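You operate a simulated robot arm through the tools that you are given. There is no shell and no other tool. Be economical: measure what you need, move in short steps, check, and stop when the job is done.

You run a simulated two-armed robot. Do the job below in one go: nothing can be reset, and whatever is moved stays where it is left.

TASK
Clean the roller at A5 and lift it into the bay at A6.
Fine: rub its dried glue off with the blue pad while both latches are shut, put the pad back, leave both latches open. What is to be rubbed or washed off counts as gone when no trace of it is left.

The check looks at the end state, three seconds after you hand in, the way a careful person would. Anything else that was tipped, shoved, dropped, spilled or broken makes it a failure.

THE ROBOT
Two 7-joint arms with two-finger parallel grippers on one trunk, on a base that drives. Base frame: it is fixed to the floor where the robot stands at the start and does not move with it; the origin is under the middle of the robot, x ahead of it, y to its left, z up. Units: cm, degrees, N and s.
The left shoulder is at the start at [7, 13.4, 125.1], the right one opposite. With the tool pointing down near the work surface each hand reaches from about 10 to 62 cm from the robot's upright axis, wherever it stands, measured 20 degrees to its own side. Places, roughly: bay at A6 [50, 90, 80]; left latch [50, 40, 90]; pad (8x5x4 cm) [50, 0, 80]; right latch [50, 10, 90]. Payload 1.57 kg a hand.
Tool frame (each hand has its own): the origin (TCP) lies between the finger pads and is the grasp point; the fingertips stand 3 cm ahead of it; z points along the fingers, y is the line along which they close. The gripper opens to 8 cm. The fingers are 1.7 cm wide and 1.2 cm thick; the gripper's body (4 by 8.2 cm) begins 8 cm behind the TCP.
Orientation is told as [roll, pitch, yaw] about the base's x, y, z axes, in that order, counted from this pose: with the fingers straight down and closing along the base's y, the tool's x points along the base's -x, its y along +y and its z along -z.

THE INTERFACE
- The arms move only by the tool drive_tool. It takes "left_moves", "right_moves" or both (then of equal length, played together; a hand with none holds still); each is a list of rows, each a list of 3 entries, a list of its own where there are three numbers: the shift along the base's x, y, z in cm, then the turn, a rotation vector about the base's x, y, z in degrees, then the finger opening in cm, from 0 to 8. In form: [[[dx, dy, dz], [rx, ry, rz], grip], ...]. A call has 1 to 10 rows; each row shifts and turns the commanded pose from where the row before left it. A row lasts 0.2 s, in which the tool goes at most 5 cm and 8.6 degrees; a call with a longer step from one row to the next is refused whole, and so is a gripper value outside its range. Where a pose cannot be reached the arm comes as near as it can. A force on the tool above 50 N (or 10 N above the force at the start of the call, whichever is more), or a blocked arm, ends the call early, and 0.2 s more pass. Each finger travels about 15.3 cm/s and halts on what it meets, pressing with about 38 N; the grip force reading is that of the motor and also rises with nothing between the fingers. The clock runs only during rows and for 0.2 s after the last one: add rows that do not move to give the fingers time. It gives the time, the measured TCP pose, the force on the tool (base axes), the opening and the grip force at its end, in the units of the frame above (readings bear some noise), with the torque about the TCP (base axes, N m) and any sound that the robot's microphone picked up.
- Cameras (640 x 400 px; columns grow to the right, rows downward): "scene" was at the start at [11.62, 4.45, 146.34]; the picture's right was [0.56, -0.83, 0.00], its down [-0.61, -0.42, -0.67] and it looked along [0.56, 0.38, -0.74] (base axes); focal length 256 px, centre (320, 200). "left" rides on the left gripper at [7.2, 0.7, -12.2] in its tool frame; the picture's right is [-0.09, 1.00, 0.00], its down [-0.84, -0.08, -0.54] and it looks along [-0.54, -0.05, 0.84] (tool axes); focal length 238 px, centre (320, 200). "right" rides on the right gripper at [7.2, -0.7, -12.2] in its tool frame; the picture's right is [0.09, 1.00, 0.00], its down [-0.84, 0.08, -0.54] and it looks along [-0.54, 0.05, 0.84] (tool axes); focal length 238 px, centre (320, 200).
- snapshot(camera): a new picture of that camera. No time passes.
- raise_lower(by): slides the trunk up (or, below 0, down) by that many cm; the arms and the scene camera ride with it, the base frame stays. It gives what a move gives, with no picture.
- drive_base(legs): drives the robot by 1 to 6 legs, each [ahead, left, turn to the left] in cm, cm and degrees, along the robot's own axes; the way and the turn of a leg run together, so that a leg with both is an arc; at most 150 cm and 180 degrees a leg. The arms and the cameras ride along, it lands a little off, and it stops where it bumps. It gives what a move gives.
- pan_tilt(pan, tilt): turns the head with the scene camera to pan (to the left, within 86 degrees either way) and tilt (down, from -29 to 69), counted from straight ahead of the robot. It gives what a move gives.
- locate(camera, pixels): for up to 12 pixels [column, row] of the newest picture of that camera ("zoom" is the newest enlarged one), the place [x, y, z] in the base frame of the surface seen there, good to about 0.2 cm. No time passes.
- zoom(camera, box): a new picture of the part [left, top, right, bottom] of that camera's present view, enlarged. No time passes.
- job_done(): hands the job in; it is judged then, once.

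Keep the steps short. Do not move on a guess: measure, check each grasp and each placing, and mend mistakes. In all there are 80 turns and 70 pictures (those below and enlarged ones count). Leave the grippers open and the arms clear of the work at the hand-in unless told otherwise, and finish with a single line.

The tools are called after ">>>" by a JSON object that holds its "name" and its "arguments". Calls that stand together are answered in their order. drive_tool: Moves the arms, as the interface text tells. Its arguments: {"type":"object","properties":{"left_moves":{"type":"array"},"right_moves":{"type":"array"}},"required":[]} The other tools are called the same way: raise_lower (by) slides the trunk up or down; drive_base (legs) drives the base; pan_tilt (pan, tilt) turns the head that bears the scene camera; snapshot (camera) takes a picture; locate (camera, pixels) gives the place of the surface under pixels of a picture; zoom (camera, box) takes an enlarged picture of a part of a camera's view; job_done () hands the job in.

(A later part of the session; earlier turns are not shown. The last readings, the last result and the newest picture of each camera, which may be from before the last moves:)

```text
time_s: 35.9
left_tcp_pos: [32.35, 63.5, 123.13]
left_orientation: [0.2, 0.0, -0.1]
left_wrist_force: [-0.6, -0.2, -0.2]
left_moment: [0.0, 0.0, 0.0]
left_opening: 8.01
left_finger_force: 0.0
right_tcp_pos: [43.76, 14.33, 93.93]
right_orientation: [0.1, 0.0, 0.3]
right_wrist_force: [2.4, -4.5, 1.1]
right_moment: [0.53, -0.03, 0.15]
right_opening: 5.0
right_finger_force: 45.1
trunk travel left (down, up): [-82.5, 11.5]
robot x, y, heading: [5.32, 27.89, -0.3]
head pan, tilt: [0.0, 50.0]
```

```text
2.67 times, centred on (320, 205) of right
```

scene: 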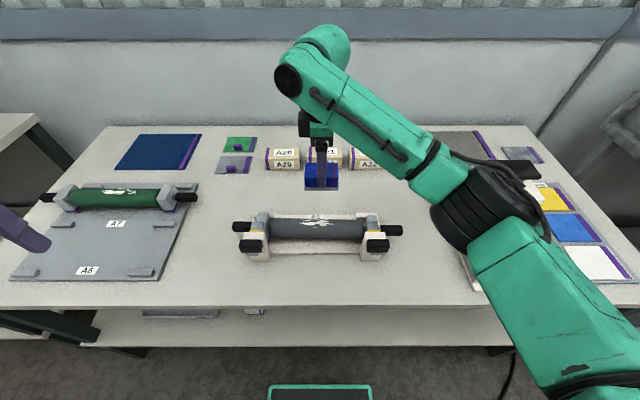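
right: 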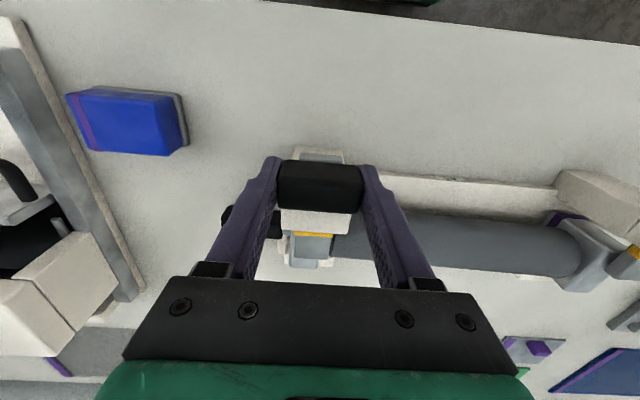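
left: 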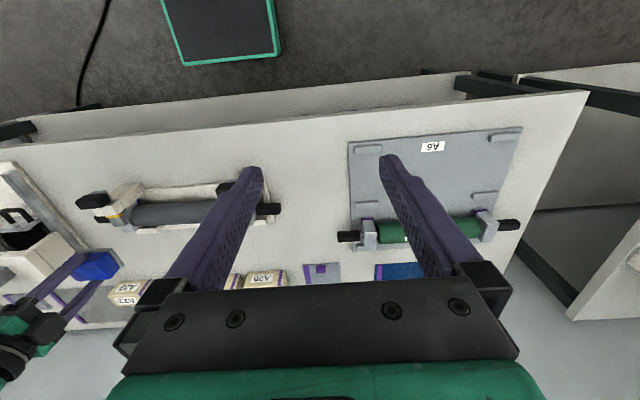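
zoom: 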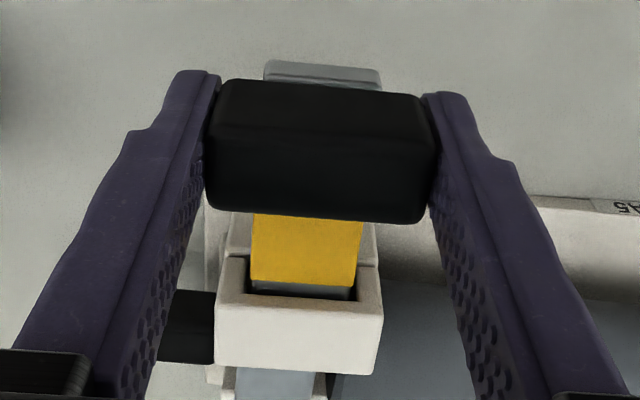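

The bolt is now largely in. I pull further to its stop.

>>> {"name": "drive_tool", "arguments": {"right_moves": [[[-0.4, 0, 0], [0, 0, 0], 4], [[-0.4, 0, 0], [0, 0, 0], 4], [[-0.4, 0, 0], [0, 0, 0], 4], [[-0.3, 0, 0], [0, 0, 0], 4], [[0, 0, 0], [0, 0, 0], 4]]}}

>>> {"name": "snapshot", "arguments": {"camera": "right"}}

```text
time_s: 37.1
left_tcp_pos: [33.05, 63.51, 122.79]
left_orientation: [-0.1, 0.4, -0.1]
left_wrist_force: [0.6, -0.1, -0.5]
left_moment: [0.02, -0.03, -0.03]
left_opening: 7.98
left_finger_force: 0.1
right_tcp_pos: [42.86, 14.16, 93.65]
right_orientation: [0.0, 0.2, 0.1]
right_wrist_force: [31.8, -2.8, 5.7]
right_moment: [0.23, -0.29, -0.07]
right_opening: 4.98
right_finger_force: 44.6
trunk travel left (down, up): [-82.5, 11.5]
robot x, y, heading: [5.38, 28.24, -0.1]
head pan, tilt: [0.0, 50.0]
```

```text
38 pictures are left
```

right: 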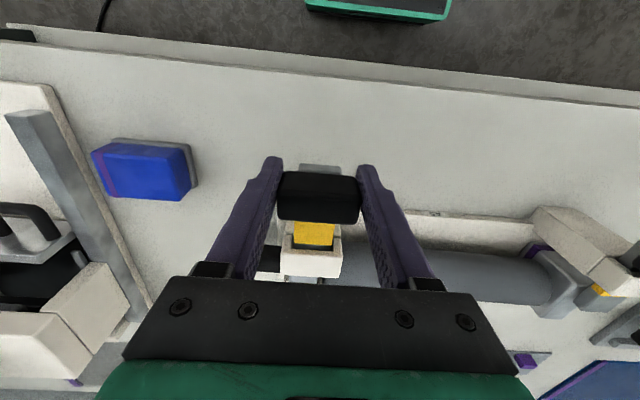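

Stop reached (32 N). I relax, open and rise.

>>> {"name": "drive_tool", "arguments": {"right_moves": [[[0.4, 0, 0], [0, 0, 0], 4], [[0, 0, 0], [0, 0, 0], 6], [[0, 0, 0], [0, 0, 0], 8], [[0, 0, 0], [0, 0, 0], 8], [[0, 0, 3], [0, 0, 0], 8], [[0, 0, 4], [0, 0, 0], 8], [[0, 0, 4], [0, 0, 0], 8], [[0, 0, 4], [0, 0, 0], 8], [[0, 0, 0], [0, 0, 0], 8]]}}

>>> {"name": "zoom", "arguments": {"camera": "scene", "box": [220, 200, 300, 260]}}

>>> {"name": "locate", "arguments": {"camera": "zoom", "pixels": [[200, 280], [200, 300], [290, 290], [160, 290], [330, 290], [250, 310], [250, 330], [250, 270], [250, 290]]}}

```text
time_s: 39.1
left_tcp_pos: [32.31, 63.47, 122.98]
left_orientation: [0.1, 0.0, -0.2]
left_wrist_force: [-0.5, -0.3, -0.6]
left_moment: [-0.02, 0.01, -0.03]
left_opening: 8.01
left_finger_force: 0.1
right_tcp_pos: [42.64, 14.4, 108.88]
right_orientation: [-0.1, 0.0, 0.2]
right_wrist_force: [-0.1, 0.0, -0.2]
right_moment: [-0.01, 0.0, 0.02]
right_opening: 8.02
right_finger_force: 0.0
trunk travel left (down, up): [-82.5, 11.5]
robot x, y, heading: [5.03, 28.01, -0.3]
head pan, tilt: [0.0, 50.0]
```

```text
6.67 times, centred on (260, 230) of scene
```

zoom: 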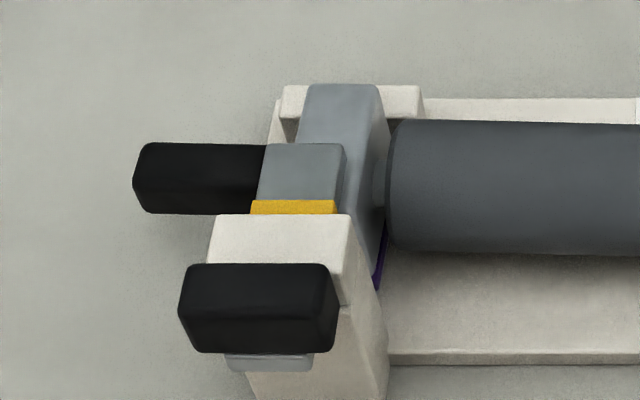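

```text
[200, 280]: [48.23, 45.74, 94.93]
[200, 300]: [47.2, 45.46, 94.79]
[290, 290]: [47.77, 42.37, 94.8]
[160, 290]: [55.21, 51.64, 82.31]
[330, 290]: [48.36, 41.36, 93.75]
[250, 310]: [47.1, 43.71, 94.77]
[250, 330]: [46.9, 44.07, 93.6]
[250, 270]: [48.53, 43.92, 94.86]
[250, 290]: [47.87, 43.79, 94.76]
```

Left knob: centre ≈ (47.75, 43.75), top 94.8. The left hand goes above it.

>>> {"name": "drive_tool", "arguments": {"left_moves": [[[2, -2.5, -2.7], [0, 0, 0], 8], [[2, -2.5, -2.7], [0, 0, 0], 8], [[2, -2.5, -2.7], [0, 0, 0], 8], [[2, -2.5, -2.7], [0, 0, 0], 8], [[2, -2.5, -2.7], [0, 0, 0], 8], [[2, -2.5, -2.7], [0, 0, 0], 8], [[2, -2.5, -2.7], [0, 0, 0], 8], [[1.45, -2.25, -2.7], [0, 0, 0], 8], [[0, 0, 0], [0, 0, 0], 8]]}}

>>> {"name": "snapshot", "arguments": {"camera": "left"}}

```text
time_s: 41.1
left_tcp_pos: [47.77, 43.76, 101.32]
left_orientation: [-0.1, -0.1, -0.1]
left_wrist_force: [-0.1, 0.4, -0.5]
left_moment: [0.03, 0.0, 0.02]
left_opening: 7.99
left_finger_force: 0.0
right_tcp_pos: [42.47, 14.4, 109.04]
right_orientation: [0.0, 0.0, 0.2]
right_wrist_force: [0.1, -0.4, 0.0]
right_moment: [0.0, -0.01, 0.01]
right_opening: 8.01
right_finger_force: 0.0
trunk travel left (down, up): [-82.5, 11.5]
robot x, y, heading: [4.65, 27.92, -0.3]
head pan, tilt: [0.0, 50.0]
```

```text
36 pictures are left
```

left: 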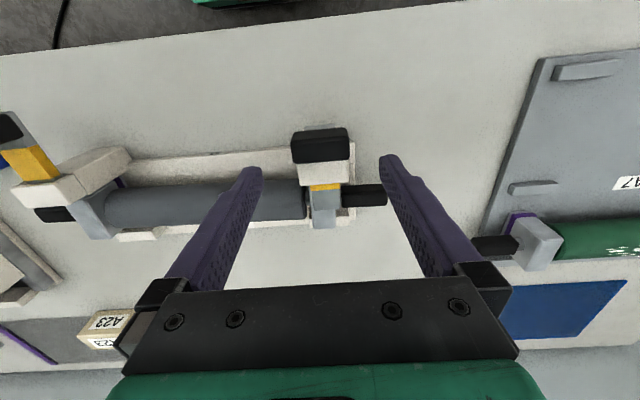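

Centred. I go down to z 94, close, and then pull.

>>> {"name": "drive_tool", "arguments": {"left_moves": [[[0, 0, -3], [0, 0, 0], 8], [[0, 0, -3], [0, 0, 0], 8], [[0, 0, -1.3], [0, 0, 0], 8], [[0, 0, 0], [0, 0, 0], 8], [[0, 0, 0], [0, 0, 0], 6], [[0, 0, 0], [0, 0, 0], 5], [[0, 0, 0], [0, 0, 0], 4], [[0, 0, 0], [0, 0, 0], 4]]}}

>>> {"name": "drive_tool", "arguments": {"left_moves": [[[-0.4, 0, 0], [0, 0, 0], 4], [[-0.4, 0, 0], [0, 0, 0], 4], [[-0.4, 0, 0], [0, 0, 0], 4], [[-0.5, 0, 0], [0, 0, 0], 4], [[-0.5, 0, 0], [0, 0, 0], 4], [[-0.5, 0, 0], [0, 0, 0], 4], [[0, 0, 0], [0, 0, 0], 4]]}}

>>> {"name": "snapshot", "arguments": {"camera": "left"}}

```text
time_s: 42.9
left_tcp_pos: [47.68, 43.85, 93.94]
left_orientation: [0.0, 0.0, -0.1]
left_wrist_force: [-0.8, 1.8, -1.6]
left_moment: [0.23, -0.36, 0.16]
left_opening: 4.97
left_finger_force: 44.9
right_tcp_pos: [42.6, 14.41, 109.07]
right_orientation: [0.1, -0.1, 0.3]
right_wrist_force: [1.6, 0.0, -0.7]
right_moment: [-0.01, -0.02, 0.03]
right_opening: 8.0
right_finger_force: 0.2
trunk travel left (down, up): [-82.5, 11.5]
robot x, y, heading: [5.31, 27.97, -0.3]
head pan, tilt: [0.0, 50.0]
```

```text
time_s: 44.5
left_tcp_pos: [44.96, 43.87, 94.06]
left_orientation: [0.1, 0.1, -0.2]
left_wrist_force: [-0.3, 0.9, -10.2]
left_moment: [-0.15, -1.28, 0.19]
left_opening: 4.96
left_finger_force: 45.1
right_tcp_pos: [42.65, 14.38, 108.92]
right_orientation: [0.0, 0.0, 0.2]
right_wrist_force: [-0.2, 0.2, -0.4]
right_moment: [0.05, -0.02, 0.02]
right_opening: 8.02
right_finger_force: 0.1
trunk travel left (down, up): [-82.5, 11.5]
robot x, y, heading: [4.68, 27.98, -0.0]
head pan, tilt: [0.0, 50.0]
```

```text
35 pictures are left
```

left: 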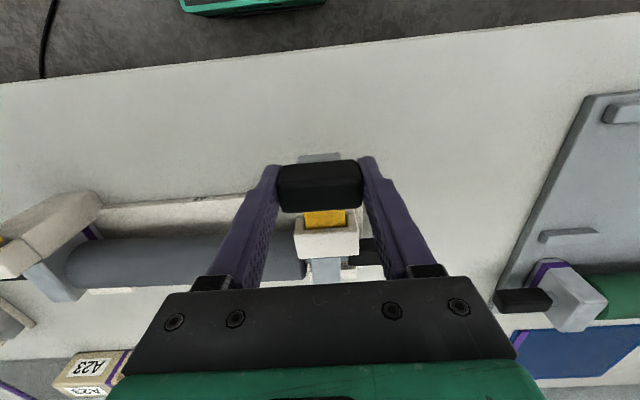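

Moving. I continue to the stop.

>>> {"name": "drive_tool", "arguments": {"left_moves": [[[-0.5, 0, -0.1], [0, 0, 0], 4], [[-0.5, 0, 0], [0, 0, 0], 4], [[-0.5, 0, 0], [0, 0, 0], 4], [[-0.4, 0, 0], [0, 0, 0], 4], [[-0.4, 0, 0], [0, 0, 0], 4], [[0, 0, 0], [0, 0, 0], 4]]}}

>>> {"name": "snapshot", "arguments": {"camera": "left"}}

```text
time_s: 45.9
left_tcp_pos: [43.42, 43.78, 94.11]
left_orientation: [0.0, -0.2, -0.2]
left_wrist_force: [29.8, 3.2, 16.0]
left_moment: [0.03, 0.0, 0.19]
left_opening: 4.91
left_finger_force: 44.9
right_tcp_pos: [43.14, 14.33, 108.71]
right_orientation: [0.0, 0.3, 0.2]
right_wrist_force: [-0.5, 0.3, -0.7]
right_moment: [-0.01, 0.02, 0.02]
right_opening: 7.98
right_finger_force: 0.0
trunk travel left (down, up): [-82.5, 11.5]
robot x, y, heading: [5.06, 27.69, 0.0]
head pan, tilt: [0.0, 50.0]
```

```text
34 pictures are left
```

left: 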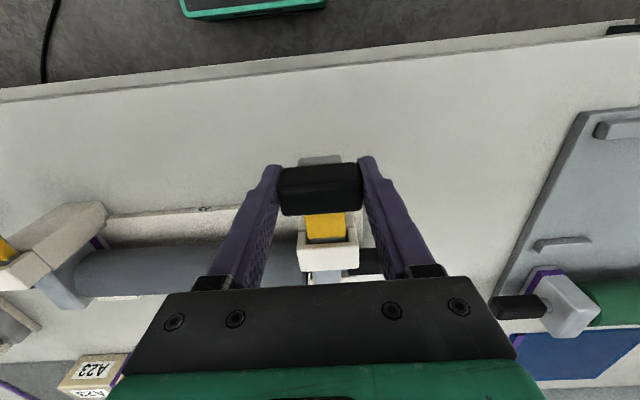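

Stop reached (30 N). Relax, open and rise, then check both latches.

>>> {"name": "drive_tool", "arguments": {"left_moves": [[[0.4, 0, 0], [0, 0, 0], 4], [[0, 0, 0], [0, 0, 0], 6], [[0, 0, 0], [0, 0, 0], 8], [[0, 0, 0], [0, 0, 0], 8], [[0, 0, 3], [0, 0, 0], 8], [[0, 0, 4], [0, 0, 0], 8], [[0, 0, 4], [0, 0, 0], 8], [[0, 0, 4], [0, 0, 0], 8], [[0, 0, 0], [0, 0, 0], 8]]}}

>>> {"name": "zoom", "arguments": {"camera": "scene", "box": [225, 200, 405, 275]}}

>>> {"name": "locate", "arguments": {"camera": "zoom", "pixels": [[60, 175], [60, 195], [125, 150], [120, 200], [555, 190], [590, 190], [505, 150], [505, 180], [125, 170], [30, 180], [612, 190], [530, 150]]}}

```text
time_s: 47.9
left_tcp_pos: [43.18, 44.01, 109.12]
left_orientation: [0.0, 0.0, -0.3]
left_wrist_force: [0.4, -1.2, -0.6]
left_moment: [0.03, 0.03, 0.02]
left_opening: 8.0
left_finger_force: 0.1
right_tcp_pos: [42.7, 14.41, 109.04]
right_orientation: [0.0, 0.1, 0.2]
right_wrist_force: [0.0, 0.8, 1.3]
right_moment: [0.03, 0.02, 0.01]
right_opening: 8.02
right_finger_force: 0.1
trunk travel left (down, up): [-82.5, 11.5]
robot x, y, heading: [4.9, 28.21, -0.2]
head pan, tilt: [0.0, 50.0]
```

```text
3.56 times, centred on (315, 238) of scene
```

zoom: 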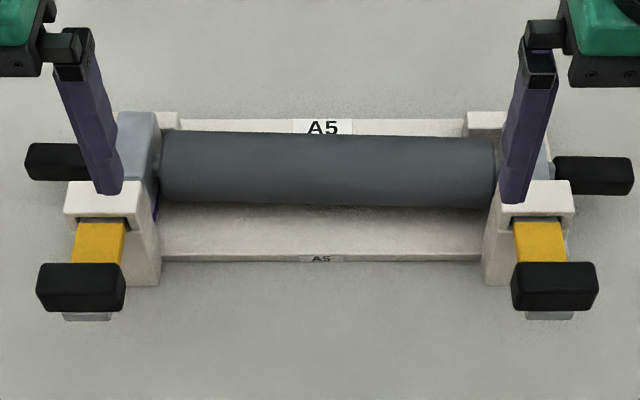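

```text
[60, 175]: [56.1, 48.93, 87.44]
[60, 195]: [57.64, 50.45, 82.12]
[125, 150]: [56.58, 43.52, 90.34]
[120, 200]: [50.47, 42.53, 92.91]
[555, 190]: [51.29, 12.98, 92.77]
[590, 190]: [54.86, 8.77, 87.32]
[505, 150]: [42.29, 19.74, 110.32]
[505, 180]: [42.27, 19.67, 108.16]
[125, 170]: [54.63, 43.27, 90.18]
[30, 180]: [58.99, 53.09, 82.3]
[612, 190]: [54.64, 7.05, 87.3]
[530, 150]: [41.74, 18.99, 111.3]
```

Both bolts are fully withdrawn (yellow shown outside). Now both hands go over the roller's handles at y≈49 and y≈7.5, x≈56.5, turning to close along x.

>>> {"name": "drive_tool", "arguments": {"left_moves": [[[1.34, 0.5, -0.5], [0, 0, -8.5], 8], [[1.34, 0.5, -0.5], [0, 0, -8.5], 8], [[1.34, 0.5, -0.5], [0, 0, -8.5], 8], [[1.34, 0.5, -0.5], [0, 0, -8.5], 8], [[1.34, 0.5, -0.5], [0, 0, -8.5], 8], [[1.34, 0.5, -0.5], [0, 0, -8.5], 8], [[1.34, 0.5, -0.5], [0, 0, -8.5], 8], [[1.34, 0.5, -0.5], [0, 0, -8.5], 8], [[1.34, 0.5, -0.5], [0, 0, -8.5], 8], [[1.34, 0.5, -0.5], [0, 0, -8.5], 8]], "right_moves": [[[1.39, -0.69, -0.5], [0, 0, 8.5], 8], [[1.39, -0.69, -0.5], [0, 0, 8.5], 8], [[1.39, -0.69, -0.5], [0, 0, 8.5], 8], [[1.39, -0.69, -0.5], [0, 0, 8.5], 8], [[1.39, -0.69, -0.5], [0, 0, 8.5], 8], [[1.39, -0.69, -0.5], [0, 0, 8.5], 8], [[1.39, -0.69, -0.5], [0, 0, 8.5], 8], [[1.39, -0.69, -0.5], [0, 0, 8.5], 8], [[1.39, -0.69, -0.5], [0, 0, 8.5], 8], [[1.39, -0.69, -0.5], [0, 0, 8.5], 8]]}}

>>> {"name": "drive_tool", "arguments": {"left_moves": [[[0, 0, -1], [0, 0, -4.8], 8], [[0, 0, -1], [0, 0, 0], 8], [[0, 0, 0], [0, 0, 0], 8]], "right_moves": [[[0, 0, -1], [0, 0, 4.8], 8], [[0, 0, -1], [0, 0, 0], 8], [[0, 0, 0], [0, 0, 0], 8]]}}

>>> {"name": "snapshot", "arguments": {"camera": "left"}}

>>> {"name": "snapshot", "arguments": {"camera": "right"}}

```text
time_s: 50.1
left_tcp_pos: [56.67, 48.96, 103.89]
left_orientation: [0.0, 0.0, -85.2]
left_wrist_force: [-0.1, 0.1, -0.7]
left_moment: [0.03, -0.01, -0.02]
left_opening: 8.0
left_finger_force: 0.1
right_tcp_pos: [56.6, 7.42, 103.79]
right_orientation: [0.1, 0.0, 85.3]
right_wrist_force: [0.0, 0.6, -0.5]
right_moment: [0.01, 0.0, 0.01]
right_opening: 8.0
right_finger_force: 0.0
trunk travel left (down, up): [-82.5, 11.5]
robot x, y, heading: [5.15, 27.97, -0.3]
head pan, tilt: [0.0, 50.0]
```

```text
time_s: 50.9
left_tcp_pos: [56.43, 48.9, 102.0]
left_orientation: [0.0, 0.0, -90.0]
left_wrist_force: [-0.9, -0.4, 0.6]
left_moment: [0.0, -0.01, 0.0]
left_opening: 8.01
left_finger_force: 0.0
right_tcp_pos: [56.4, 7.51, 101.93]
right_orientation: [0.1, 0.1, 90.1]
right_wrist_force: [0.3, -0.3, 0.6]
right_moment: [0.01, 0.02, 0.02]
right_opening: 8.0
right_finger_force: 0.1
trunk travel left (down, up): [-82.5, 11.5]
robot x, y, heading: [5.14, 28.13, 0.0]
head pan, tilt: [0.0, 50.0]
```

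```text
32 pictures are left
```

left: 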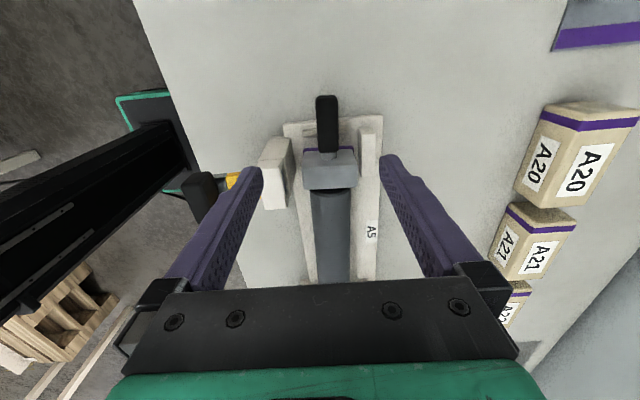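

```text
31 pictures are left
```

right: 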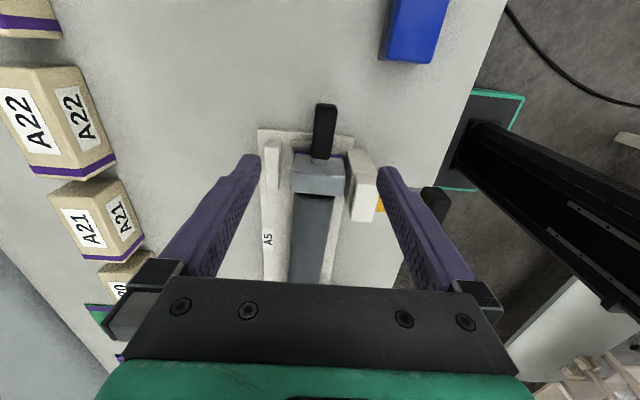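

I measure handle edges in both hand views.

>>> {"name": "locate", "arguments": {"camera": "left", "pixels": [[318, 110], [334, 110], [327, 98], [328, 145], [307, 160], [352, 160], [330, 170]]}}

>>> {"name": "locate", "arguments": {"camera": "right", "pixels": [[318, 115], [333, 115], [326, 106], [320, 152], [298, 170], [340, 170], [320, 175]]}}

```text
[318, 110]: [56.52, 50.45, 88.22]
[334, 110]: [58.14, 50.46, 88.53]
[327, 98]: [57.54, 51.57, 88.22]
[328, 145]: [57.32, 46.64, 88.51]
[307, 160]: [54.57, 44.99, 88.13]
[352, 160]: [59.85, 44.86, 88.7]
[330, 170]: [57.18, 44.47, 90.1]
```

```text
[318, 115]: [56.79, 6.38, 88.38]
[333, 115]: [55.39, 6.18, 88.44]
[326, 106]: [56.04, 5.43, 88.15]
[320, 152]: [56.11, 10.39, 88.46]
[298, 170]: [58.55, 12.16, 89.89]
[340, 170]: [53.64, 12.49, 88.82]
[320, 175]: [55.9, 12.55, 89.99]
```

Handles: left centre (57.3, 49), right (56.1, 7.8), ~2 cm wide, top 88.5; the cradle is turned about −1.7°. Both hands descend to z≈87.4 with this correction.

>>> {"name": "drive_tool", "arguments": {"left_moves": [[[0.8, 0.1, -3], [0, 0, -1.7], 8], [[0, 0, -3], [0, 0, 0], 8], [[0, 0, -3], [0, 0, 0], 8], [[0, 0, -3], [0, 0, 0], 8], [[0, 0, -2.5], [0, 0, 0], 8], [[0, 0, 0], [0, 0, 0], 8]], "right_moves": [[[-0.3, 0.3, -3], [0, 0, -1.7], 8], [[0, 0, -3], [0, 0, 0], 8], [[0, 0, -3], [0, 0, 0], 8], [[0, 0, -3], [0, 0, 0], 8], [[0, 0, -2.5], [0, 0, 0], 8], [[0, 0, 0], [0, 0, 0], 8]]}}

>>> {"name": "snapshot", "arguments": {"camera": "left"}}

>>> {"name": "snapshot", "arguments": {"camera": "right"}}

```text
time_s: 52.3
left_tcp_pos: [53.49, 50.79, 91.36]
left_orientation: [0.9, -0.1, -91.8]
left_wrist_force: [14.4, 2.2, 29.0]
left_moment: [0.06, -1.58, 0.24]
left_opening: 8.04
left_finger_force: 0.0
left hand out of reach, approached as far as the arm can: row 2, 3, 4, 5
right_tcp_pos: [56.2, 7.56, 87.41]
right_orientation: [0.0, -0.1, 88.3]
right_wrist_force: [-0.1, -0.1, -0.9]
right_moment: [-0.01, -0.02, 0.01]
right_opening: 8.0
right_finger_force: 0.0
trunk travel left (down, up): [-82.5, 11.5]
robot x, y, heading: [4.92, 28.24, -0.2]
head pan, tilt: [0.0, 50.0]
```

```text
30 pictures are left
```

left: 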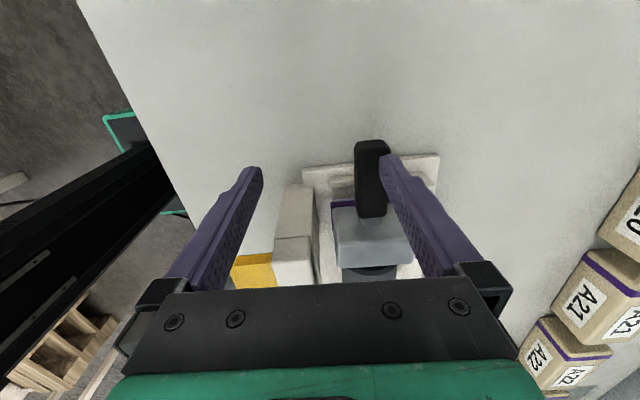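

```text
29 pictures are left
```

right: 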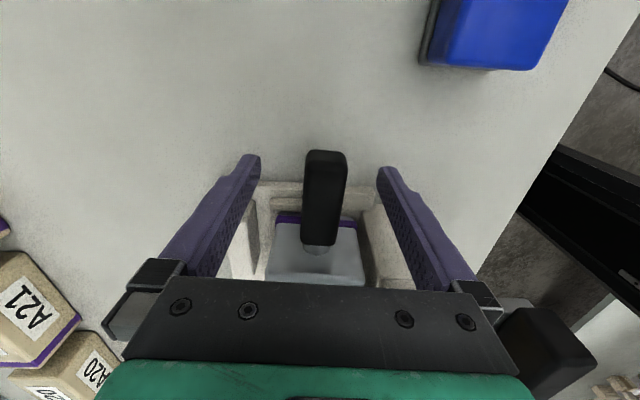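

The left arm ran out of reach and a finger presses on the handle's top (29 N). I back it straight up at once; the right is well placed and stays.

>>> {"name": "drive_tool", "arguments": {"left_moves": [[[-2, 1, 5], [0, 0, 0], 8], [[0, 0, 5], [0, 0, 0], 8], [[2, -1, 4], [0, 0, 0], 8], [[0, 0, 0], [0, 0, 0], 8]]}}

>>> {"name": "zoom", "arguments": {"camera": "scene", "box": [225, 200, 405, 275]}}

```text
refused: row 1 steps farther than a row can; nothing moved
```

```text
3.56 times, centred on (315, 238) of scene
```

zoom: 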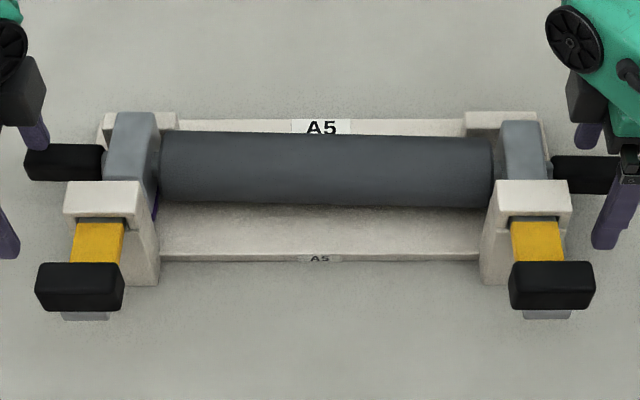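

>>> {"name": "drive_tool", "arguments": {"left_moves": [[[-1, 0.5, 4.5], [0, 0, 0], 8], [[0, 0, 5], [0, 0, 0], 8], [[1, -0.5, 4], [0, 0, 0], 8], [[0, 0, 0], [0, 0, 0], 8]]}}

>>> {"name": "snapshot", "arguments": {"camera": "left"}}

```text
time_s: 53.3
left_tcp_pos: [53.09, 50.91, 104.34]
left_orientation: [-0.1, 0.1, -91.6]
left_wrist_force: [0.0, 0.0, -0.4]
left_moment: [0.02, -0.02, -0.02]
left_opening: 8.01
left_finger_force: 0.1
right_tcp_pos: [56.24, 7.8, 87.35]
right_orientation: [0.0, 0.0, 88.3]
right_wrist_force: [0.1, -1.1, -0.4]
right_moment: [-0.02, -0.02, 0.0]
right_opening: 8.01
right_finger_force: 0.1
trunk travel left (down, up): [-82.5, 11.5]
robot x, y, heading: [4.72, 27.96, -0.2]
head pan, tilt: [0.0, 50.0]
```

```text
27 pictures are left
```

left: 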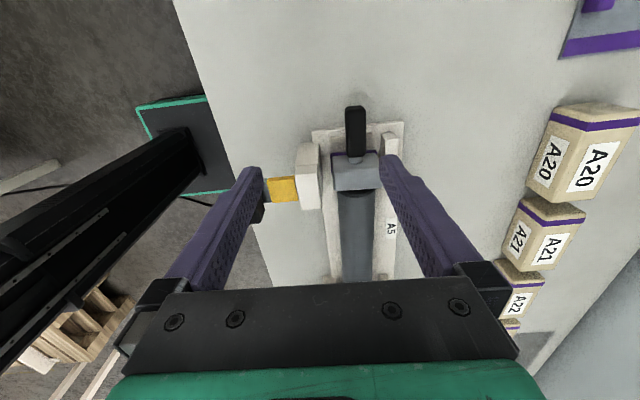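

The left arm is just beyond its reach there. I raise the right hand too, then drive the base 7 cm ahead.

>>> {"name": "drive_tool", "arguments": {"right_moves": [[[0, 0, 4], [0, 0, 0], 8], [[0, 0, 4], [0, 0, 0], 8], [[0, 0, 4], [0, 0, 0], 8], [[0, 0, 4], [0, 0, 0], 8], [[0, 0, 0], [0, 0, 0], 8]]}}

>>> {"name": "drive_base", "arguments": {"legs": [[7, 0, 0]]}}

```text
time_s: 54.5
left_tcp_pos: [53.12, 50.83, 104.3]
left_orientation: [0.0, 0.0, -91.8]
left_wrist_force: [-0.2, -0.1, 0.0]
left_moment: [0.01, -0.01, -0.02]
left_opening: 8.02
left_finger_force: 0.1
right_tcp_pos: [56.27, 7.66, 103.46]
right_orientation: [0.0, 0.0, 88.3]
right_wrist_force: [-0.1, -0.1, 0.4]
right_moment: [-0.04, 0.01, 0.0]
right_opening: 7.97
right_finger_force: 0.0
trunk travel left (down, up): [-82.5, 11.5]
robot x, y, heading: [5.0, 28.18, -0.0]
head pan, tilt: [0.0, 50.0]
```

```text
time_s: 55.5
left_tcp_pos: [59.52, 50.88, 104.65]
left_orientation: [0.2, 0.0, -91.7]
left_wrist_force: [-0.6, -0.5, 0.1]
left_moment: [0.01, -0.01, 0.0]
left_opening: 8.0
left_finger_force: 0.0
right_tcp_pos: [62.63, 7.55, 103.77]
right_orientation: [-0.2, 0.0, 88.4]
right_wrist_force: [-0.1, 1.3, -1.0]
right_moment: [-0.01, -0.03, 0.01]
right_opening: 7.98
right_finger_force: 0.1
trunk travel left (down, up): [-82.5, 11.5]
robot x, y, heading: [11.82, 27.78, -0.3]
head pan, tilt: [0.0, 50.0]
```

Driven. Now both hands back above the handles, then read.

>>> {"name": "drive_tool", "arguments": {"left_moves": [[[-1.2, -0.9, -2], [0, 0, 0], 8], [[-1.4, -0.9, -2], [0, 0, 0], 8], [[0, 0, -2], [0, 0, 0], 8], [[0, 0, 0], [0, 0, 0], 8]], "right_moves": [[[-3.4, 0.1, -2], [0, 0, 0], 8], [[-3.4, 0.1, -2], [0, 0, 0], 8], [[0, 0, -2], [0, 0, 0], 8], [[0, 0, 0], [0, 0, 0], 8]]}}

>>> {"name": "snapshot", "arguments": {"camera": "left"}}

>>> {"name": "snapshot", "arguments": {"camera": "right"}}

>>> {"name": "locate", "arguments": {"camera": "left", "pixels": [[320, 150], [320, 130], [325, 140]]}}

```text
time_s: 56.5
left_tcp_pos: [57.47, 49.08, 98.27]
left_orientation: [0.0, 0.0, -91.7]
left_wrist_force: [0.2, -0.1, 0.3]
left_moment: [-0.01, -0.01, 0.02]
left_opening: 8.03
left_finger_force: 0.0
right_tcp_pos: [56.25, 7.8, 97.36]
right_orientation: [0.0, 0.0, 88.3]
right_wrist_force: [-0.2, 0.2, 0.3]
right_moment: [-0.01, -0.01, 0.0]
right_opening: 7.99
right_finger_force: 0.0
trunk travel left (down, up): [-82.5, 11.5]
robot x, y, heading: [11.38, 27.6, 0.0]
head pan, tilt: [0.0, 50.0]
```

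```text
26 pictures are left
```

left: 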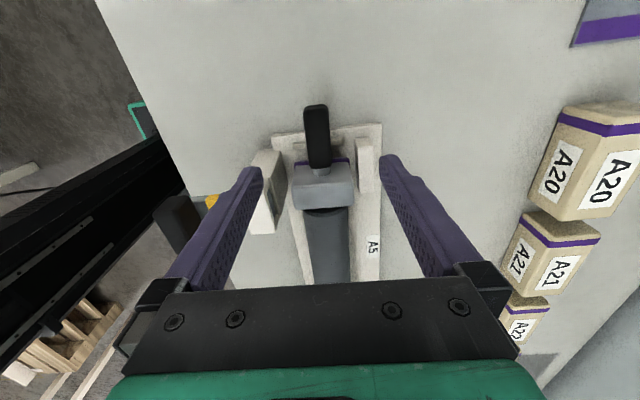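

```text
25 pictures are left
```

right: 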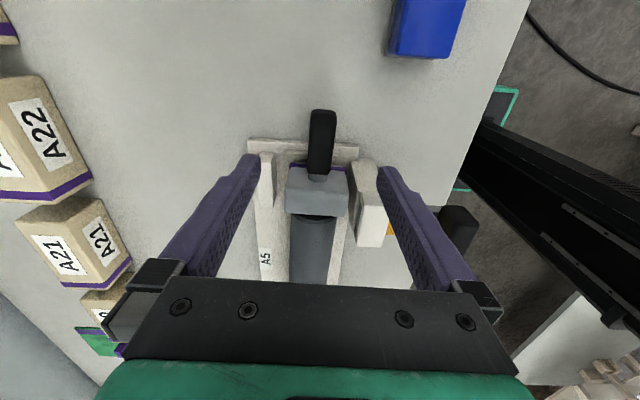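

```text
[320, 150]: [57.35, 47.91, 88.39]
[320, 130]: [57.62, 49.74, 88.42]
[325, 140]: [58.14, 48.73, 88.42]
```

Both are centred over the handles. Descend.

>>> {"name": "drive_tool", "arguments": {"left_moves": [[[-0.1, 0, -3], [0, 0, 0], 8], [[0, 0, -3], [0, 0, 0], 8], [[0, 0, -3], [0, 0, 0], 8], [[0, 0, -1.8], [0, 0, 0], 8], [[0, 0, 0], [0, 0, 0], 8]], "right_moves": [[[-0.1, 0, -3], [0, 0, 0], 8], [[0, 0, -3], [0, 0, 0], 8], [[0, 0, -3], [0, 0, 0], 8], [[0, 0, -0.9], [0, 0, 0], 8], [[0, 0, 0], [0, 0, 0], 8]]}}

>>> {"name": "snapshot", "arguments": {"camera": "left"}}

>>> {"name": "snapshot", "arguments": {"camera": "right"}}

```text
time_s: 57.7
left_tcp_pos: [56.62, 49.62, 88.55]
left_orientation: [0.1, -0.1, -91.6]
left_wrist_force: [0.2, 0.1, 0.8]
left_moment: [0.02, -0.03, 0.02]
left_opening: 7.99
left_finger_force: 0.1
left hand out of reach, approached as far as the arm can: row 4
right_tcp_pos: [56.22, 8.0, 87.51]
right_orientation: [0.0, 0.0, 88.4]
right_wrist_force: [0.2, 0.0, -1.0]
right_moment: [-0.01, -0.01, -0.03]
right_opening: 8.0
right_finger_force: 0.0
trunk travel left (down, up): [-82.5, 11.5]
robot x, y, heading: [11.77, 27.93, -0.1]
head pan, tilt: [0.0, 50.0]
```

```text
24 pictures are left
```

left: 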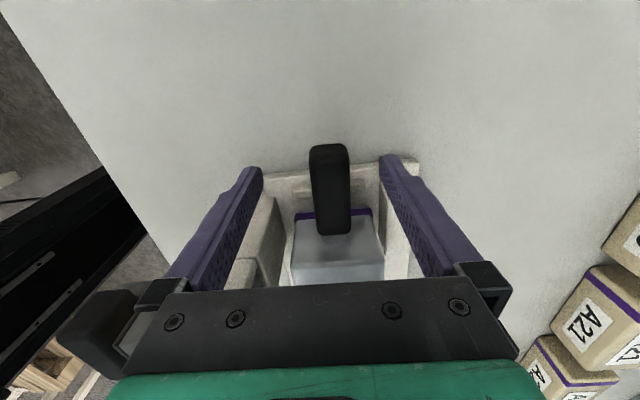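

```text
23 pictures are left
```

right: 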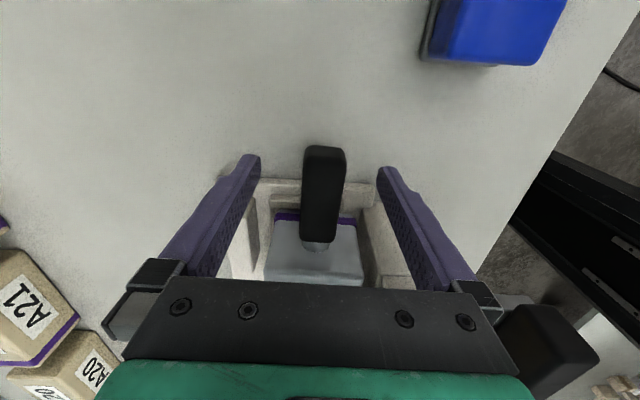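

The left arm is short in height. I raise the hands 9 cm and lower the trunk 9 cm, so the shoulders are nearer the work.

>>> {"name": "drive_tool", "arguments": {"left_moves": [[[0, 0, 4.5], [0, 0, 0], 8], [[0, 0, 4.5], [0, 0, 0], 8], [[0, 0, 1], [0, 0, 0], 8], [[0, 0, 0], [0, 0, 0], 8]], "right_moves": [[[0, 0, 4.5], [0, 0, 0], 8], [[0, 0, 4.5], [0, 0, 0], 8], [[0, 0, 2], [0, 0, 0], 8], [[0, 0, 0], [0, 0, 0], 8]]}}

>>> {"name": "raise_lower", "arguments": {"by": -9}}

```text
time_s: 58.7
left_tcp_pos: [56.52, 49.63, 98.7]
left_orientation: [-0.1, 0.0, -91.7]
left_wrist_force: [0.1, -0.6, 0.3]
left_moment: [0.0, -0.01, -0.02]
left_opening: 8.0
left_finger_force: 0.1
right_tcp_pos: [56.23, 7.87, 98.54]
right_orientation: [-0.1, 0.0, 88.4]
right_wrist_force: [0.0, -0.8, -0.4]
right_moment: [0.0, 0.01, 0.02]
right_opening: 7.99
right_finger_force: 0.0
trunk travel left (down, up): [-82.5, 11.5]
robot x, y, heading: [11.86, 28.03, -0.0]
head pan, tilt: [0.0, 50.0]
```

```text
time_s: 60.0
left_tcp_pos: [56.6, 49.47, 89.64]
left_orientation: [0.0, 0.1, -91.7]
left_wrist_force: [-0.1, -0.2, -0.2]
left_moment: [0.02, 0.03, 0.02]
left_opening: 8.02
left_finger_force: 0.1
right_tcp_pos: [56.01, 7.96, 89.5]
right_orientation: [0.1, 0.0, 88.3]
right_wrist_force: [0.9, -0.4, 0.3]
right_moment: [0.01, 0.0, 0.01]
right_opening: 8.0
right_finger_force: 0.0
trunk travel left (down, up): [-73.5, 20.5]
robot x, y, heading: [11.48, 27.66, -0.1]
head pan, tilt: [0.0, 50.0]
```

Now small corrections: left to (57.3, 49.1, 87.4), right to (56.1, 7.9, 87.4).

>>> {"name": "drive_tool", "arguments": {"left_moves": [[[0.7, -0.4, -0.7], [0, 0, 0], 8], [[0, 0, -0.8], [0, 0, 0], 8], [[0, 0, -0.7], [0, 0, 0], 8], [[0, 0, 0], [0, 0, 0], 8]], "right_moves": [[[0, 0, -0.7], [0, 0, 0], 8], [[0, 0, -0.7], [0, 0, 0], 8], [[0, 0, -0.7], [0, 0, 0], 8], [[0, 0, 0], [0, 0, 0], 8]]}}

>>> {"name": "snapshot", "arguments": {"camera": "left"}}

```text
time_s: 61.0
left_tcp_pos: [57.31, 49.08, 87.25]
left_orientation: [0.0, 0.0, -91.6]
left_wrist_force: [-1.0, -0.2, -0.1]
left_moment: [0.02, -0.01, -0.01]
left_opening: 7.99
left_finger_force: 0.0
right_tcp_pos: [56.16, 7.84, 87.35]
right_orientation: [0.0, 0.0, 88.3]
right_wrist_force: [-0.1, -0.2, 0.0]
right_moment: [0.01, -0.05, 0.0]
right_opening: 8.0
right_finger_force: 0.1
trunk travel left (down, up): [-73.5, 20.5]
robot x, y, heading: [11.53, 27.91, 0.2]
head pan, tilt: [0.0, 50.0]
```

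```text
22 pictures are left
```

left: 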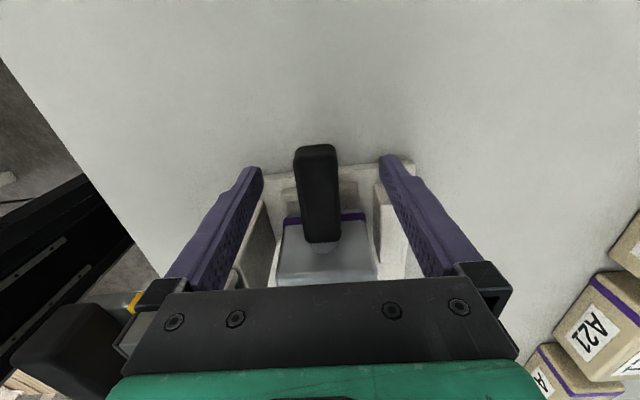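

Well placed. Close both hands.

>>> {"name": "drive_tool", "arguments": {"left_moves": [[[0, 0, 0], [0, 0, 0], 5], [[0, 0, 0], [0, 0, 0], 3], [[0, 0, 0], [0, 0, 0], 1], [[0, 0, 0], [0, 0, 0], 0.5], [[0, 0, 0], [0, 0, 0], 0.5]], "right_moves": [[[0, 0, 0], [0, 0, 0], 5], [[0, 0, 0], [0, 0, 0], 3], [[0, 0, 0], [0, 0, 0], 1], [[0, 0, 0], [0, 0, 0], 0.5], [[0, 0, 0], [0, 0, 0], 0.5]]}}

```text
time_s: 62.1
left_tcp_pos: [57.28, 49.14, 87.43]
left_orientation: [-0.1, 0.0, -91.6]
left_wrist_force: [-3.4, -1.8, -0.4]
left_moment: [0.11, 0.15, 0.04]
left_opening: 2.39
left_finger_force: 36.1
right_tcp_pos: [56.11, 7.87, 87.37]
right_orientation: [0.0, 0.0, 88.4]
right_wrist_force: [-0.3, 0.4, -0.3]
right_moment: [-0.29, 0.07, 0.06]
right_opening: 2.39
right_finger_force: 36.0
trunk travel left (down, up): [-73.5, 20.5]
robot x, y, heading: [12.16, 27.87, -0.1]
head pan, tilt: [0.0, 50.0]
```

Both handles are held (2.39 cm). I lift 3 cm slowly together and look.

>>> {"name": "drive_tool", "arguments": {"left_moves": [[[0, 0, 0.5], [0, 0, 0], 0.5], [[0, 0, 0.5], [0, 0, 0], 0.5], [[0, 0, 0.5], [0, 0, 0], 0.5], [[0, 0, 0.7], [0, 0, 0], 0.5], [[0, 0, 0.8], [0, 0, 0], 0.5], [[0, 0, 0], [0, 0, 0], 0.5]], "right_moves": [[[0, 0, 0.5], [0, 0, 0], 0.5], [[0, 0, 0.5], [0, 0, 0], 0.5], [[0, 0, 0.5], [0, 0, 0], 0.5], [[0, 0, 0.7], [0, 0, 0], 0.5], [[0, 0, 0.8], [0, 0, 0], 0.5], [[0, 0, 0], [0, 0, 0], 0.5]]}}

>>> {"name": "snapshot", "arguments": {"camera": "scene"}}

```text
time_s: 63.5
left_tcp_pos: [57.53, 49.21, 90.23]
left_orientation: [-0.2, 0.0, -91.6]
left_wrist_force: [0.7, -3.1, -9.0]
left_moment: [1.05, 0.03, -0.06]
left_opening: 2.4
left_finger_force: 35.8
right_tcp_pos: [56.31, 7.93, 90.36]
right_orientation: [0.1, -0.1, 88.4]
right_wrist_force: [0.8, 2.2, -2.8]
right_moment: [0.3, -0.05, 0.06]
right_opening: 2.39
right_finger_force: 35.8
trunk travel left (down, up): [-73.5, 20.5]
robot x, y, heading: [12.06, 28.58, -0.1]
head pan, tilt: [0.0, 50.0]
```

```text
21 pictures are left
```

scene: 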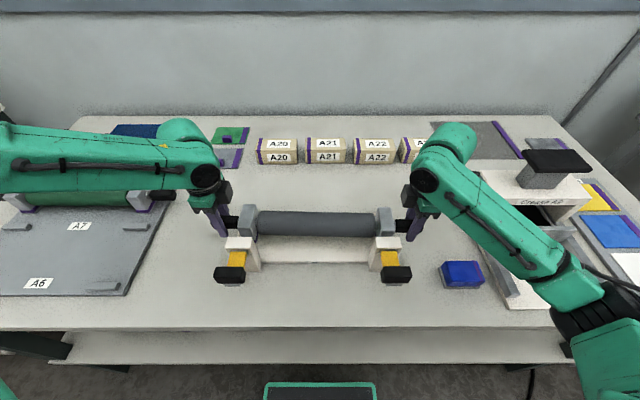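

Lifted evenly. I raise the whole trunk by 14 cm (both arms together) to clear the latches.

>>> {"name": "raise_lower", "arguments": {"by": 14}}

>>> {"name": "pan_tilt", "arguments": {"pan": 50, "tilt": 40}}

>>> {"name": "snapshot", "arguments": {"camera": "scene"}}

```text
time_s: 65.2
left_tcp_pos: [57.59, 49.22, 104.29]
left_orientation: [-0.1, -0.2, -91.7]
left_wrist_force: [-0.5, -5.8, -7.6]
left_moment: [0.2, 0.15, -0.19]
left_opening: 2.4
left_finger_force: 36.4
right_tcp_pos: [56.36, 7.91, 104.25]
right_orientation: [0.1, 0.0, 88.4]
right_wrist_force: [0.3, 4.9, -4.9]
right_moment: [0.46, -0.1, -0.21]
right_opening: 2.4
right_finger_force: 35.9
trunk travel left (down, up): [-87.5, 6.5]
robot x, y, heading: [11.9, 27.81, -0.3]
head pan, tilt: [0.0, 50.0]
```

```text
time_s: 66.4
left_tcp_pos: [57.57, 48.98, 104.33]
left_orientation: [-0.1, 0.1, -91.6]
left_wrist_force: [-1.0, -6.0, -7.0]
left_moment: [0.03, 0.07, -0.08]
left_opening: 2.37
left_finger_force: 35.6
right_tcp_pos: [56.43, 8.0, 104.31]
right_orientation: [0.1, 0.0, 88.4]
right_wrist_force: [0.9, 7.4, -5.9]
right_moment: [0.06, -0.1, -0.19]
right_opening: 2.39
right_finger_force: 36.1
trunk travel left (down, up): [-87.5, 6.5]
robot x, y, heading: [11.89, 27.49, -0.3]
head pan, tilt: [50.0, 40.0]
```

```text
20 pictures are left
```

scene: 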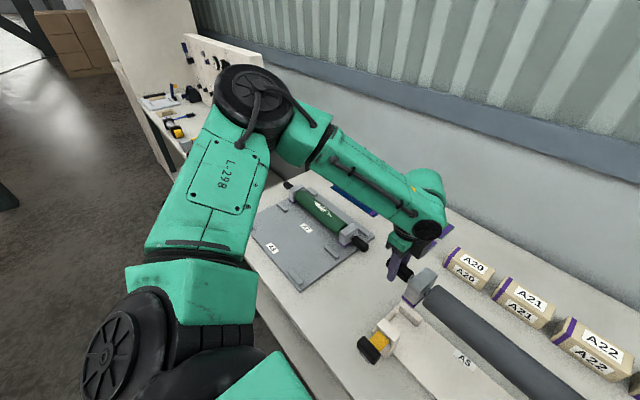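

The left elbow will go out to y≈125; I check where the neighbouring table and its board stand, and measure the bay ribs.

>>> {"name": "locate", "arguments": {"camera": "scene", "pixels": [[225, 65], [190, 50], [250, 60], [170, 130], [255, 95], [200, 80], [290, 260], [340, 250], [300, 285], [310, 200], [195, 97], [272, 192]]}}

>>> {"name": "zoom", "arguments": {"camera": "scene", "box": [240, 170, 400, 300]}}

```text
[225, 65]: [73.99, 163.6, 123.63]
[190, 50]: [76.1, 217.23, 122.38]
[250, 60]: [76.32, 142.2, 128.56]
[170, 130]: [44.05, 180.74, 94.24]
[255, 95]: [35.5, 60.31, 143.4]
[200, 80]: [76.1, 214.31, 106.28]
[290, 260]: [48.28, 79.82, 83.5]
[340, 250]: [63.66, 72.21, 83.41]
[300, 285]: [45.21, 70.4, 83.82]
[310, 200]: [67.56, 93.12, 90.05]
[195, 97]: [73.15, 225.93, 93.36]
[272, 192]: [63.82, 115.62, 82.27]
```

```text
3.08 times, centred on (320, 235) of scene
```

zoom: 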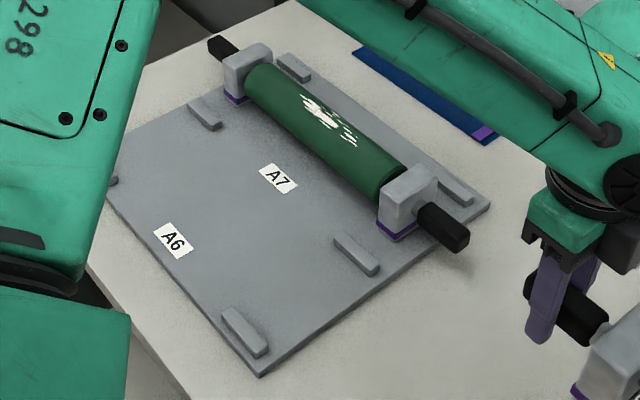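

I measure all ribs and the green roller's position as the pattern.

>>> {"name": "locate", "arguments": {"camera": "zoom", "pixels": [[457, 190], [294, 66], [340, 240], [375, 268], [190, 105], [216, 124], [228, 313], [262, 348], [310, 120], [405, 190], [248, 60], [440, 225]]}}

>>> {"name": "drive_base", "arguments": {"legs": [[0, 58, 0]]}}

```text
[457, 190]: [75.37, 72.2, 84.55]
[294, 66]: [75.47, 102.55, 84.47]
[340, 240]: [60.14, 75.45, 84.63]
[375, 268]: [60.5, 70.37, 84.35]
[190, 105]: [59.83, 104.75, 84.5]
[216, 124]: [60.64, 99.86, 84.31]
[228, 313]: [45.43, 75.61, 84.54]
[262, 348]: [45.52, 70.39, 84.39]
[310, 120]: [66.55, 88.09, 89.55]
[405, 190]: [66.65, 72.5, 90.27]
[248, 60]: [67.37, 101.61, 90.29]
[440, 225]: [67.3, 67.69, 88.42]
```

```text
time_s: 69.7
left_tcp_pos: [57.5, 107.31, 104.34]
left_orientation: [-0.1, -0.1, -91.4]
left_wrist_force: [1.1, -9.1, -6.2]
left_moment: [-0.15, 0.02, 0.08]
left_opening: 2.35
left_finger_force: 36.3
right_tcp_pos: [56.52, 66.05, 104.3]
right_orientation: [0.1, 0.0, 88.6]
right_wrist_force: [0.0, 8.9, -7.2]
right_moment: [-0.06, -0.05, -0.01]
right_opening: 2.36
right_finger_force: 35.9
trunk travel left (down, up): [-87.5, 6.5]
robot x, y, heading: [12.01, 86.43, 0.2]
head pan, tilt: [50.0, 40.0]
```

Ribs at x 45.5 and 60.3, y centres 73 and 102.4: bay centre (52.9, 87.7). Hands must go to left (52.9, 108.2), right (52.9, 67.0), with the 1.4° yaw taken out.

>>> {"name": "drive_tool", "arguments": {"left_moves": [[[-1.1, 0.2, 0], [0, 0, 0.35], 0.5], [[-1.1, 0.2, 0], [0, 0, 0.35], 0.5], [[-1.1, 0.2, 0], [0, 0, 0.35], 0.5], [[-1.2, 0.3, 0], [0, 0, 0.35], 0.5], [[0, 0, 0], [0, 0, 0], 0.5], [[0, 0, 0], [0, 0, 0], 0.5]], "right_moves": [[[-0.9, 0.2, 0], [0, 0, 0.35], 0.5], [[-0.9, 0.2, 0], [0, 0, 0.35], 0.5], [[-0.9, 0.2, 0], [0, 0, 0.35], 0.5], [[-0.9, 0.3, 0], [0, 0, 0.35], 0.5], [[0, 0, 0], [0, 0, 0], 0.5], [[0, 0, 0], [0, 0, 0], 0.5]]}}

>>> {"name": "pan_tilt", "arguments": {"pan": 0, "tilt": 52}}

>>> {"name": "snapshot", "arguments": {"camera": "scene"}}

```text
time_s: 71.1
left_tcp_pos: [52.87, 108.31, 104.33]
left_orientation: [-0.1, -0.1, -89.9]
left_wrist_force: [-1.9, -4.7, -4.2]
left_moment: [-0.39, 0.19, -0.53]
left_opening: 2.38
left_finger_force: 36.2
right_tcp_pos: [52.87, 67.11, 104.35]
right_orientation: [0.2, 0.1, 89.9]
right_wrist_force: [1.8, 4.8, -7.1]
right_moment: [-0.47, -0.16, -0.38]
right_opening: 2.38
right_finger_force: 35.6
trunk travel left (down, up): [-87.5, 6.5]
robot x, y, heading: [12.13, 85.83, 0.1]
head pan, tilt: [50.0, 40.0]
```

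```text
time_s: 72.3
left_tcp_pos: [53.0, 108.35, 104.2]
left_orientation: [-0.1, -0.1, -90.1]
left_wrist_force: [-1.1, -5.7, -5.0]
left_moment: [-0.37, -0.03, -0.18]
left_opening: 2.41
left_finger_force: 35.9
right_tcp_pos: [52.69, 67.22, 104.4]
right_orientation: [0.0, -0.1, 90.0]
right_wrist_force: [1.4, 4.1, -8.7]
right_moment: [-0.14, 0.04, -0.34]
right_opening: 2.41
right_finger_force: 36.5
trunk travel left (down, up): [-87.5, 6.5]
robot x, y, heading: [11.73, 85.84, 0.2]
head pan, tilt: [0.0, 52.0]
```

```text
18 pictures are left
```

scene: 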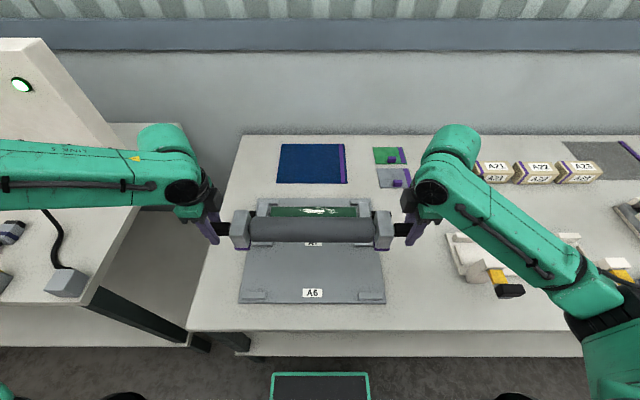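

Above the bay, level. I lower the trunk 14 cm and check the blocks' positions.

>>> {"name": "raise_lower", "arguments": {"by": -14}}

>>> {"name": "zoom", "arguments": {"camera": "scene", "box": [200, 190, 440, 340]}}

```text
time_s: 74.0
left_tcp_pos: [52.88, 108.41, 90.24]
left_orientation: [0.0, 0.0, -90.1]
left_wrist_force: [-1.2, -6.6, -6.9]
left_moment: [0.0, 0.01, -0.11]
left_opening: 2.4
left_finger_force: 35.8
right_tcp_pos: [52.85, 67.13, 90.37]
right_orientation: [0.1, 0.0, 90.0]
right_wrist_force: [-0.1, 5.9, -6.8]
right_moment: [-0.06, 0.01, -0.15]
right_opening: 2.4
right_finger_force: 36.5
trunk travel left (down, up): [-73.5, 20.5]
robot x, y, heading: [11.69, 85.51, 0.3]
head pan, tilt: [0.0, 52.0]
```

```text
2.67 times, centred on (320, 265) of scene
```

zoom: 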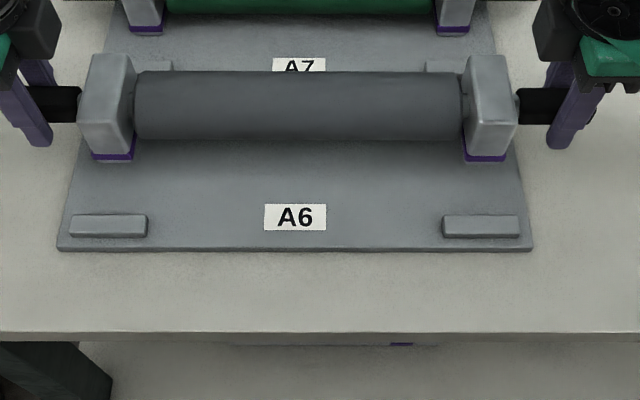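

>>> {"name": "locate", "arguments": {"camera": "zoom", "pixels": [[110, 75], [490, 75], [95, 70], [130, 70], [470, 70], [505, 70], [300, 90], [110, 120], [490, 120], [62, 245], [528, 245]]}}

```text
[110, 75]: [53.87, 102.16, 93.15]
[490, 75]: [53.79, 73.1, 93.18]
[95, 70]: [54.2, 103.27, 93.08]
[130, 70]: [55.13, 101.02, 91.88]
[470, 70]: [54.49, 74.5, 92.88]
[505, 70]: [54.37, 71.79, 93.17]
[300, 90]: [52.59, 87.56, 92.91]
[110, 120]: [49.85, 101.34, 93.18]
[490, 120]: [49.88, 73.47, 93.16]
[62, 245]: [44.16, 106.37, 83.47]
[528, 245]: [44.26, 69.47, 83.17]
```

Blocks sit centred (x 49.8–55.5, y 73.1 and 102.2) between the ribs. I lower slowly to contact, expected at TCP ≈87.3.

>>> {"name": "drive_tool", "arguments": {"left_moves": [[[0, 0, -0.8], [0, 0, 0], 0.5], [[0, 0, -0.8], [0, 0, 0], 0.5], [[0, 0, -0.6], [0, 0, 0], 0.5], [[0, 0, -0.3], [0, 0, 0], 0.5], [[0, 0, -0.3], [0, 0, 0], 0.5], [[0, 0, 0], [0, 0, 0], 0.5]], "right_moves": [[[0, 0, -0.8], [0, 0, 0], 0.5], [[0, 0, -0.8], [0, 0, 0], 0.5], [[0, 0, -0.6], [0, 0, 0], 0.5], [[0, 0, -0.3], [0, 0, 0], 0.5], [[0, 0, -0.3], [0, 0, 0], 0.5], [[0, 0, 0], [0, 0, 0], 0.5]]}}

```text
time_s: 75.4
left_tcp_pos: [52.94, 108.31, 87.49]
left_orientation: [-0.1, -0.2, -90.0]
left_wrist_force: [-1.6, -7.3, -8.1]
left_moment: [0.11, -0.13, -0.38]
left_opening: 2.4
left_finger_force: 35.5
right_tcp_pos: [52.67, 67.13, 87.54]
right_orientation: [0.1, -0.1, 90.0]
right_wrist_force: [1.4, 6.9, -5.1]
right_moment: [0.35, 0.1, -0.15]
right_opening: 2.39
right_finger_force: 35.7
trunk travel left (down, up): [-73.5, 20.5]
robot x, y, heading: [12.06, 86.0, -0.1]
head pan, tilt: [0.0, 52.0]
```

Not yet resting; a few tiny steps more.

>>> {"name": "drive_tool", "arguments": {"left_moves": [[[0, 0, -0.15], [0, 0, 0], 0.5], [[0, 0, -0.15], [0, 0, 0], 0.5], [[0, 0, -0.1], [0, 0, 0], 0.5], [[0, 0, 0], [0, 0, 0], 0.5]], "right_moves": [[[0, 0, -0.15], [0, 0, 0], 0.5], [[0, 0, -0.15], [0, 0, 0], 0.5], [[0, 0, -0.1], [0, 0, 0], 0.5], [[0, 0, 0], [0, 0, 0], 0.5]]}}

```text
time_s: 76.4
left_tcp_pos: [52.92, 108.42, 87.36]
left_orientation: [0.3, 0.0, -90.1]
left_wrist_force: [-1.8, -4.2, 22.3]
left_moment: [-0.51, 0.51, -0.29]
left_opening: 2.41
left_finger_force: 35.4
right_tcp_pos: [52.72, 67.02, 87.32]
right_orientation: [-0.3, 0.0, 89.9]
right_wrist_force: [13.4, 9.4, 10.7]
right_moment: [-0.47, 0.42, -0.27]
right_opening: 2.37
right_finger_force: 36.2
trunk travel left (down, up): [-73.5, 20.5]
robot x, y, heading: [11.83, 85.95, -0.2]
head pan, tilt: [0.0, 52.0]
```

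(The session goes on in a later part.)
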